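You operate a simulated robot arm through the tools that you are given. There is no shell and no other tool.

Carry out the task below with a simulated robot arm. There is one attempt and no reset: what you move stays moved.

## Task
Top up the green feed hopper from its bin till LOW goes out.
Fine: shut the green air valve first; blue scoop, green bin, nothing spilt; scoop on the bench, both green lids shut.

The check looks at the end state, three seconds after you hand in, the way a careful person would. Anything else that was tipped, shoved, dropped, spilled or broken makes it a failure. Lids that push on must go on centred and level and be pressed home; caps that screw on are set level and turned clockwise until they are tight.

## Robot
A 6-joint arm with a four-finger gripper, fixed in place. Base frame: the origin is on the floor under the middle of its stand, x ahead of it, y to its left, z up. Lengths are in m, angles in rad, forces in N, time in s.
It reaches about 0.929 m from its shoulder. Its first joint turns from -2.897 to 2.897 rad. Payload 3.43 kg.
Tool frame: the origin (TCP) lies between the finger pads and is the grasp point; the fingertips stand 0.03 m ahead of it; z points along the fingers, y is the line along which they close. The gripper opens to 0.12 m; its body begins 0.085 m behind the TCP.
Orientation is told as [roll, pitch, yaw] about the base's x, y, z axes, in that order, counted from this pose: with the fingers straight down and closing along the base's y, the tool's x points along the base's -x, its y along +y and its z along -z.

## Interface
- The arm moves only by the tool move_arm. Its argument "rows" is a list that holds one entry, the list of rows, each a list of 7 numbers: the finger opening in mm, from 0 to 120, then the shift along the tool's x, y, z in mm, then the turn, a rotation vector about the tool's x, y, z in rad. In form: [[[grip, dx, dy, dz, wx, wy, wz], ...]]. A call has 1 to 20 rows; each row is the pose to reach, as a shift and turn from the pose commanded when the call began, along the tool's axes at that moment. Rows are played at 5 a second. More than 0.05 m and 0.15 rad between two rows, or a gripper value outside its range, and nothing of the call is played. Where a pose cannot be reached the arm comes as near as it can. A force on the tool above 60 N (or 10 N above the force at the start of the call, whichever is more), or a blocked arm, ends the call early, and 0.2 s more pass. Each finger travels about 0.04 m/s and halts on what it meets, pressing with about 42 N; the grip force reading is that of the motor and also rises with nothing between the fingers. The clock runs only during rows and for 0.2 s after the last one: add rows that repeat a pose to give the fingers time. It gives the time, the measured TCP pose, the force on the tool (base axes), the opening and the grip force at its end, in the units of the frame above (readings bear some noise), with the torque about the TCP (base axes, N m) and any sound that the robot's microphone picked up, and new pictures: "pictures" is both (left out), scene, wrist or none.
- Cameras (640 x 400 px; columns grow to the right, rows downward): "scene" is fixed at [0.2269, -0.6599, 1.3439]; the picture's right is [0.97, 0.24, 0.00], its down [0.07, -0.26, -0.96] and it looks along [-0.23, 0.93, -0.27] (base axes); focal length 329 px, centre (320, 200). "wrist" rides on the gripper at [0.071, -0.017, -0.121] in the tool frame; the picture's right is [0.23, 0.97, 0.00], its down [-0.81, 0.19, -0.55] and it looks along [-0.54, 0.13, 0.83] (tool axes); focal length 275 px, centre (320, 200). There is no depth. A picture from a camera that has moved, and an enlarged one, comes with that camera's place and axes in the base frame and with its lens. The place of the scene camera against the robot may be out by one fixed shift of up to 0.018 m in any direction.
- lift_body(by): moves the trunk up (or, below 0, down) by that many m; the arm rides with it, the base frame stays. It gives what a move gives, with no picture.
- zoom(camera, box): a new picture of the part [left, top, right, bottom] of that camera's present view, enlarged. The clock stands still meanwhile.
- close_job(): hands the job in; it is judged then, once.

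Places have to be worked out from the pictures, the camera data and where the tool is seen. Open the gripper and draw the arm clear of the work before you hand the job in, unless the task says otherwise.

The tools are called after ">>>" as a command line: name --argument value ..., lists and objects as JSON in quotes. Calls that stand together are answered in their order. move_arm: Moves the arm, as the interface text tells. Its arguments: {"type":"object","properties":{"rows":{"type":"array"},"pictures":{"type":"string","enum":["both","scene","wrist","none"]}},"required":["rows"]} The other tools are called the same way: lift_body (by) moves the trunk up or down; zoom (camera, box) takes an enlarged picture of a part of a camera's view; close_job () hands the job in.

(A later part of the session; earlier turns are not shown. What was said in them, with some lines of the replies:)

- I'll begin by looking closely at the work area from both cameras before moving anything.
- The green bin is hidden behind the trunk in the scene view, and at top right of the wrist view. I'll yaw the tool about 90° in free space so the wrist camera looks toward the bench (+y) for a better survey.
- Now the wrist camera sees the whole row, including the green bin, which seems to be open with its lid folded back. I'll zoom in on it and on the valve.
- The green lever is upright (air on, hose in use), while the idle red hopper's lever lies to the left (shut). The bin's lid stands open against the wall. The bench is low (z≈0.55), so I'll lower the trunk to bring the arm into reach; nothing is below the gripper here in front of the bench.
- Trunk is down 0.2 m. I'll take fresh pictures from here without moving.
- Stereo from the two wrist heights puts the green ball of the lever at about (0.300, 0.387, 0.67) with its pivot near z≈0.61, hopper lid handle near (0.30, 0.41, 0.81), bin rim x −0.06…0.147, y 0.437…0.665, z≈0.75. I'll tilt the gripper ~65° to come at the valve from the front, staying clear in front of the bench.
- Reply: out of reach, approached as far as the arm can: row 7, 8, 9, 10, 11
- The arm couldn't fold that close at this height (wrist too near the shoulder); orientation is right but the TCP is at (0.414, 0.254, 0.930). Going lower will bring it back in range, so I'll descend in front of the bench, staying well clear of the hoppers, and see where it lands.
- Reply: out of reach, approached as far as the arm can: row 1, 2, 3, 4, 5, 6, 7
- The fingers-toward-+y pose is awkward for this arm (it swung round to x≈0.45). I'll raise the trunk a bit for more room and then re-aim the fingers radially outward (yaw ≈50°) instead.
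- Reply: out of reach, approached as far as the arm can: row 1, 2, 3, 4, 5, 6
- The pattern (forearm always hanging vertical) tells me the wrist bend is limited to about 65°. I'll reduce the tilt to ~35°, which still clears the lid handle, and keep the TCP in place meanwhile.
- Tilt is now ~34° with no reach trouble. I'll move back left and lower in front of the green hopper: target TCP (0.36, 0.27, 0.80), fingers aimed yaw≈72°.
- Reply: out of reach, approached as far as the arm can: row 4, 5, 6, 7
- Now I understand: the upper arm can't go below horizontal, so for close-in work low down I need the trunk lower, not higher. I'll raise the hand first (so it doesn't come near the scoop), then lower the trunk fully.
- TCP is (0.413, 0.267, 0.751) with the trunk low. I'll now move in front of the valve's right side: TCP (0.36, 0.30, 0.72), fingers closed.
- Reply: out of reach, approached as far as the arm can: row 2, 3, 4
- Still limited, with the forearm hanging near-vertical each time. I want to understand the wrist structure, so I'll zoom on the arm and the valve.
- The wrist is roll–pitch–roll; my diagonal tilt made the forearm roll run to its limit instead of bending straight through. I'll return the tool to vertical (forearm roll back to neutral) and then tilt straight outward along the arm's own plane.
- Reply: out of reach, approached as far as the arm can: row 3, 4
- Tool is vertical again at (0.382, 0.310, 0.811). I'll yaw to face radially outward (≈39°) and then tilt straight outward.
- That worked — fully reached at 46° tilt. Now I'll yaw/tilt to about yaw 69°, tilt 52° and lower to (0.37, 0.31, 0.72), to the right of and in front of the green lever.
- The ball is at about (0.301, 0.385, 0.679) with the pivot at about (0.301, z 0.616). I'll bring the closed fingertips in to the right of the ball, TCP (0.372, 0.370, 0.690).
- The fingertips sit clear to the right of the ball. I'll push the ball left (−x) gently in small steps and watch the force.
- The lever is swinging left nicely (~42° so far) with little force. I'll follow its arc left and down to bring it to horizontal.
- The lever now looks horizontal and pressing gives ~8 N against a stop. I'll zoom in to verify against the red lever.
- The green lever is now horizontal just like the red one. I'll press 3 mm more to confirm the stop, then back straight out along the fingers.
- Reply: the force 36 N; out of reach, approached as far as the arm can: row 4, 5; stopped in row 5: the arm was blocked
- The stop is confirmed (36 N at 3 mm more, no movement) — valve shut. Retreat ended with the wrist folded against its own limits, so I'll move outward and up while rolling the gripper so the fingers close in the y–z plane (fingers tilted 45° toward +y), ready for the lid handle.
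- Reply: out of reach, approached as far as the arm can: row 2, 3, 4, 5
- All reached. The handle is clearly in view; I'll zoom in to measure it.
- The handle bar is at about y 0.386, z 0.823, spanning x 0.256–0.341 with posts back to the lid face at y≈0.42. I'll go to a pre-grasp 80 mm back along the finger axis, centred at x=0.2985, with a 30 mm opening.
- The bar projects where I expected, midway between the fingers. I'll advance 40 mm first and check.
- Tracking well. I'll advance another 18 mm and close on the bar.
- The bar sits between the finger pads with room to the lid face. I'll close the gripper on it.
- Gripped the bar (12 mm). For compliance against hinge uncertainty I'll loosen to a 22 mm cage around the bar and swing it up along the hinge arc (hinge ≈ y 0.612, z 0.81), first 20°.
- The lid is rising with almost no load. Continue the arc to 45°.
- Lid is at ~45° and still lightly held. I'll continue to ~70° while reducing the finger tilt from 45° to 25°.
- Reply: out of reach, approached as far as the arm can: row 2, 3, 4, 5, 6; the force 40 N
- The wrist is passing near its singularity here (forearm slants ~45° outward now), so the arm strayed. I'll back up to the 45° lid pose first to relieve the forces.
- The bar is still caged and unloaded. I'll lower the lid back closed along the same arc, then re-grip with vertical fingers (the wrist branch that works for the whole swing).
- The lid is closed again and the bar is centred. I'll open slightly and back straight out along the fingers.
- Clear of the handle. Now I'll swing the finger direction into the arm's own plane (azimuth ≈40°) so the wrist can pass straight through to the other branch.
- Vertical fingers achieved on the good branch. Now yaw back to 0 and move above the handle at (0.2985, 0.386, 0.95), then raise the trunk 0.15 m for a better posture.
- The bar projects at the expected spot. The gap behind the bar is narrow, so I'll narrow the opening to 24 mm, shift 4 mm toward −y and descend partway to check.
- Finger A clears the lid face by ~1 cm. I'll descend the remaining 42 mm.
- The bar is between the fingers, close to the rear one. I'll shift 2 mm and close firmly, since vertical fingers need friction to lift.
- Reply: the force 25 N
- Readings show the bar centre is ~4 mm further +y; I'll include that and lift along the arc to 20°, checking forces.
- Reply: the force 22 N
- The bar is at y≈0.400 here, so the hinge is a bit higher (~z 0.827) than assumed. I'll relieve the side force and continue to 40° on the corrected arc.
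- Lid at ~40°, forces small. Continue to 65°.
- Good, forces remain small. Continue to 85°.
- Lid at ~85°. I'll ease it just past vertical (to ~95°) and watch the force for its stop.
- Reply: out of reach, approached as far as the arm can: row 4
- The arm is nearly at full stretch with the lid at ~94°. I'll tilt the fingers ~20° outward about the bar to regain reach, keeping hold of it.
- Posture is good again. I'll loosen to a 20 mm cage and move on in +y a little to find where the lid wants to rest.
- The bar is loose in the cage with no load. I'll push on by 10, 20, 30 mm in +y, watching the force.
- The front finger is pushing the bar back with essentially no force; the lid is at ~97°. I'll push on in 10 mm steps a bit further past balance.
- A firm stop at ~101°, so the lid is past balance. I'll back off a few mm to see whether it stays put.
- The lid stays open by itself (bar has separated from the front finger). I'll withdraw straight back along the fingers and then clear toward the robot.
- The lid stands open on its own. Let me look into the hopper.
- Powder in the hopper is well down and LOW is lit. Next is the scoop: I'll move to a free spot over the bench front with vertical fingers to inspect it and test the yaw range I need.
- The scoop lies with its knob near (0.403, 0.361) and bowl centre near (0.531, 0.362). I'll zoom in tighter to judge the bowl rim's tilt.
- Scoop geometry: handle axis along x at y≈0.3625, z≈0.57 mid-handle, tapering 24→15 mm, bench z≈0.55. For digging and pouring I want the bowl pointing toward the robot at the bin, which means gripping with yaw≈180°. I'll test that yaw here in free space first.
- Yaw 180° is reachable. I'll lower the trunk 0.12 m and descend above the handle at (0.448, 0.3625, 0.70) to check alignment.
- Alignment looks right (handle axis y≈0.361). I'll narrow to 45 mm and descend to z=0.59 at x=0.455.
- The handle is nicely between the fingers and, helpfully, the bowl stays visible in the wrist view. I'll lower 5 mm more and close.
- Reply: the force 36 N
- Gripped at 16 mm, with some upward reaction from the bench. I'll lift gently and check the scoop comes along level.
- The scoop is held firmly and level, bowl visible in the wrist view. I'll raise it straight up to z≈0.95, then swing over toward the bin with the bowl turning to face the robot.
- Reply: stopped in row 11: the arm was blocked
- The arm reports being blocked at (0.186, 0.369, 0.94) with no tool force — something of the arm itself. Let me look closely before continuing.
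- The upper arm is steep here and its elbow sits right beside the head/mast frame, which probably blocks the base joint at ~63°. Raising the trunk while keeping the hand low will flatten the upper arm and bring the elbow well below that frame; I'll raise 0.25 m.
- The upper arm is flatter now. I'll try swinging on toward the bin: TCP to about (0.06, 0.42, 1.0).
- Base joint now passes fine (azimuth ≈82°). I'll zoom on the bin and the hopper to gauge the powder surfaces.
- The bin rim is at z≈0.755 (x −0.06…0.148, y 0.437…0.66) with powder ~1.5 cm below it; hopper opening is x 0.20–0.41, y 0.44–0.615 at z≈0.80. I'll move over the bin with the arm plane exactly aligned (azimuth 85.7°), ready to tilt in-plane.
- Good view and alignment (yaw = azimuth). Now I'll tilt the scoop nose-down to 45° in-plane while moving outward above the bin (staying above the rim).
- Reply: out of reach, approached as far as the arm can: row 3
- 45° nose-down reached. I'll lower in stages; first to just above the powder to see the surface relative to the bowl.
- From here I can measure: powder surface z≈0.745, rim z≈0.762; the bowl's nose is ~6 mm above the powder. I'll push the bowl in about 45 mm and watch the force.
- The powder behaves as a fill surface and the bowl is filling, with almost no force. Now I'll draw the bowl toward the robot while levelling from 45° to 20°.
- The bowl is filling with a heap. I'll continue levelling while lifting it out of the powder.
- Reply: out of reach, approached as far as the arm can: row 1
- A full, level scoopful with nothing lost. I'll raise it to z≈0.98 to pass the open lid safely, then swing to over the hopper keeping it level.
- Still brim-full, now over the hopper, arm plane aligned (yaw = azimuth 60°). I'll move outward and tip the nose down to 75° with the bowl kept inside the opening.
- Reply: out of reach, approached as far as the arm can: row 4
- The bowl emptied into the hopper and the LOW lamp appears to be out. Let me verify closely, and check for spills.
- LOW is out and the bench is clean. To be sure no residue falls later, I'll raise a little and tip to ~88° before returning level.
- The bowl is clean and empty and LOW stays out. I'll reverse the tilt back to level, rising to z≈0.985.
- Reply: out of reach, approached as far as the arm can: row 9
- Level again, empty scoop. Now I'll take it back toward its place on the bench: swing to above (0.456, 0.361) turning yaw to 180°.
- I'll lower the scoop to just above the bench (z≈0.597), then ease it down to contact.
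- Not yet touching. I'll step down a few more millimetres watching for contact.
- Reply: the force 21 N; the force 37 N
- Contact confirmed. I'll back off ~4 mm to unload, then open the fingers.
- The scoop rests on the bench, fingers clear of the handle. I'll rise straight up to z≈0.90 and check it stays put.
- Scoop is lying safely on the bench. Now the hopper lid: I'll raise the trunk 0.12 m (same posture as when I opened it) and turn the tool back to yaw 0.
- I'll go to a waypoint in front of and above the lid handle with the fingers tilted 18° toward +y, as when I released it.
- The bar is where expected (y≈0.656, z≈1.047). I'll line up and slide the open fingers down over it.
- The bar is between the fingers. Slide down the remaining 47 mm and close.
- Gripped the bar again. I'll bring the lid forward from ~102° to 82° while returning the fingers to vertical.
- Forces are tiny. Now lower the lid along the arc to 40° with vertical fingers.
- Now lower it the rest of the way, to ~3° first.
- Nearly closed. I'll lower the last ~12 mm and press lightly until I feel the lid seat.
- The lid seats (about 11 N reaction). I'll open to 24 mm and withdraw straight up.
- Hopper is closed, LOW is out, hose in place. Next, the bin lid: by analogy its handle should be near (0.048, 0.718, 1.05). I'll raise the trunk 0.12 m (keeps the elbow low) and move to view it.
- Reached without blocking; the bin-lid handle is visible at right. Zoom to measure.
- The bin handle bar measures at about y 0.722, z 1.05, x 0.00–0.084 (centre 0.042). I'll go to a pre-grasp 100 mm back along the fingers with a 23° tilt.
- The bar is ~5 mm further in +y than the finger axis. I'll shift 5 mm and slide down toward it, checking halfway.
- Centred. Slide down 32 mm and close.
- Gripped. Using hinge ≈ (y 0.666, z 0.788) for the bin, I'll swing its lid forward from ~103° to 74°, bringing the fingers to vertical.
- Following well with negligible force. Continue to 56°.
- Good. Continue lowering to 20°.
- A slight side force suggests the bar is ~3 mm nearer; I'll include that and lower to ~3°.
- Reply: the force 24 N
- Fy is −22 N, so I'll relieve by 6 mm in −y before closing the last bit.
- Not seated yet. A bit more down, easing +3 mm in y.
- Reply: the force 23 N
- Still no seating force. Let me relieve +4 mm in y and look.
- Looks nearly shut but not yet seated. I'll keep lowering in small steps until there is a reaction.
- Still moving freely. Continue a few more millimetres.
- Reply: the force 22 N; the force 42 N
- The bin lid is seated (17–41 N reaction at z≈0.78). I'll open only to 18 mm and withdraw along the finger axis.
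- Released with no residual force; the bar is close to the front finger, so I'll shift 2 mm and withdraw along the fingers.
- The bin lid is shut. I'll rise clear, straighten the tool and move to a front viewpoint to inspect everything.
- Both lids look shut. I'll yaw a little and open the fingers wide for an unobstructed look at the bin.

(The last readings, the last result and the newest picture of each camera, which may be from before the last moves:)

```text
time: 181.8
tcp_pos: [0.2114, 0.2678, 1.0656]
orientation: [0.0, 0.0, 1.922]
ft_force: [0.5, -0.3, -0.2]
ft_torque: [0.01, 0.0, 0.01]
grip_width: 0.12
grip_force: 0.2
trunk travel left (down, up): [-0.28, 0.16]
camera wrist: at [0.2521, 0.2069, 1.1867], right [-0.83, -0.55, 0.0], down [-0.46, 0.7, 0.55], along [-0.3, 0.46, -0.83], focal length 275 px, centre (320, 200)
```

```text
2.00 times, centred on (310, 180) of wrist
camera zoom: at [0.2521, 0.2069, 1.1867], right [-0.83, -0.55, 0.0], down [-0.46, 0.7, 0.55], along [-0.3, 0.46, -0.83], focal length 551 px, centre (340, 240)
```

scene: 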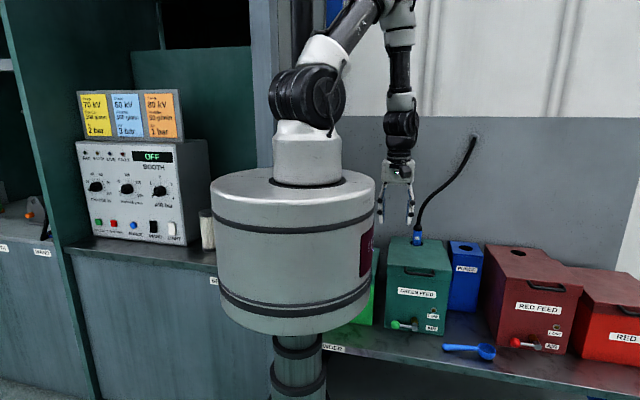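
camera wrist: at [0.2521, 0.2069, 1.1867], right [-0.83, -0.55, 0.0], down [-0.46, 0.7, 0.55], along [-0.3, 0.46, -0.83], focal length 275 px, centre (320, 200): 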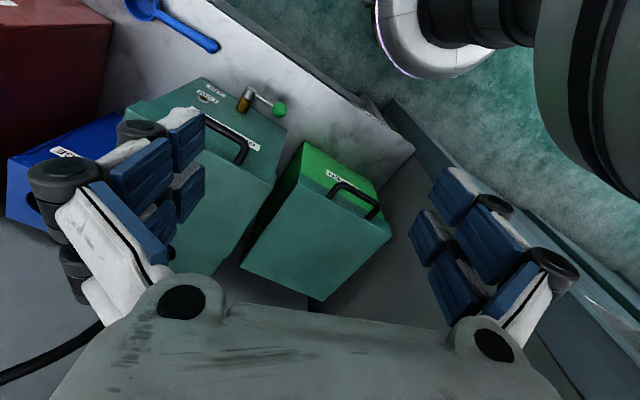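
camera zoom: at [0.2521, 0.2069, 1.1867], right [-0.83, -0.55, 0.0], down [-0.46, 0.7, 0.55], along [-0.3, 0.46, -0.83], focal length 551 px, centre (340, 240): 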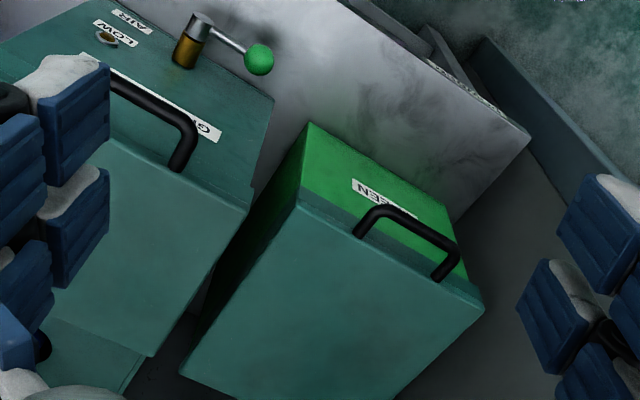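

Everything checks: both green lids flush, valve lever horizontal, LOW out, scoop on the bench, no spills. I'll raise the arm clear with the gripper open and take a last look.

>>> move_arm --rows '[[[120, 0, 0, -40, 0, 0, 0.1], [120, 0, 0, -80, 0, 0, 0.2], [120, 0, 0, -120, 0, 0, 0.3], [120, 0, 0, -160, 0, 0, 0.35], [120, 0, 0, -160, 0, 0, 0.35]]]' --pictures "both"

>>> zoom --camera "scene" --box '[340, 220, 640, 400]'

>>> zoom --camera "wrist" --box '[150, 60, 430, 320]'

```text
time: 183.0
tcp_pos: [0.2109, 0.268, 1.2234]
orientation: [-0.001, 0.001, 1.571]
ft_force: [0.5, 0.2, -0.5]
ft_torque: [-0.03, 0.01, -0.01]
grip_width: 0.1199
grip_force: 0.0
trunk travel left (down, up): [-0.28, 0.16]
camera wrist: at [0.2276, 0.1967, 1.3449], right [-0.97, -0.23, 0.0], down [-0.19, 0.81, 0.55], along [-0.12, 0.54, -0.83], focal length 275 px, centre (320, 200)
```

scene: 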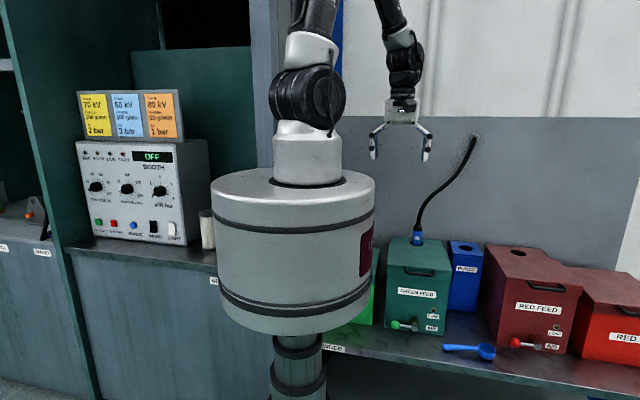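
wrist: 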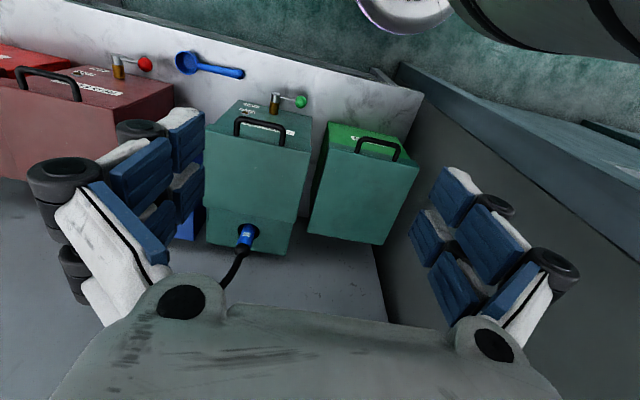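

```text
2.13 times, centred on (490, 310) of scene
camera zoom: at [0.2269, -0.6599, 1.3439], right [0.97, 0.24, 0.0], down [0.07, -0.26, -0.96], along [-0.23, 0.93, -0.27], focal length 701 px, centre (-43, -35)
```

zoom: 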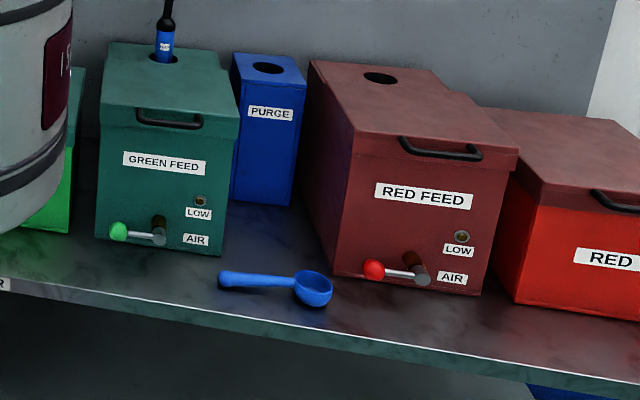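

```text
1.54 times, centred on (290, 190) of wrist
camera zoom: at [0.2276, 0.1967, 1.3449], right [-0.97, -0.23, 0.0], down [-0.19, 0.81, 0.55], along [-0.12, 0.54, -0.83], focal length 424 px, centre (366, 215)
```

zoom: 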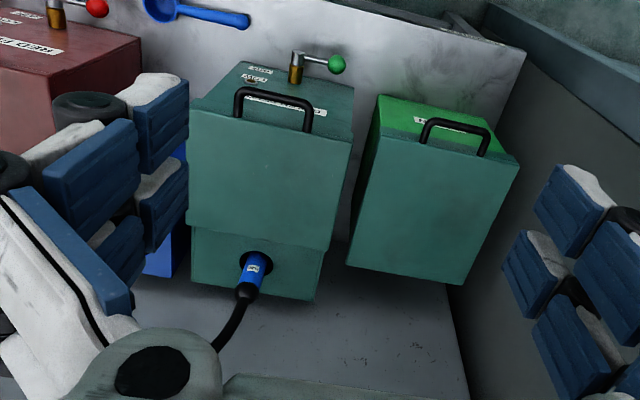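

The final views confirm it: the green air valve is shut with its lever horizontal like the red one, and LOW is out. Both green lids are closed, the blue scoop is on the bench, nothing is spilt, the hose is in place, and the gripper is open and clear. Handing the job in.

>>> close_job

```text
The job is handed in.
```

The green feed hopper is topped up and its LOW lamp is out; one full scoop from the green bin was enough. The job is handed in, but I haven't seen the check's result.

- **Valve:** I shut the green air valve first. Its lever is now horizontal, matching the red one, and it held firm against its stop when I pressed it.
- **Powder:** I used the blue scoop and the green bin, and I see no spilt powder in the final pictures.
- **Scoop:** It is back on the bench in its original spot, empty.
- **Lids:** Both green lids are shut and sat flush in the final views.
- **Arm:** The gripper is open and the arm is clear of the work. The feed hose is still in place.

One moment was rough. On my first try at opening the hopper lid, the arm strayed and pushed on it with about 40 N. I lowered the lid, re-gripped and opened it cleanly. I saw no damage, and the hopper had not moved.
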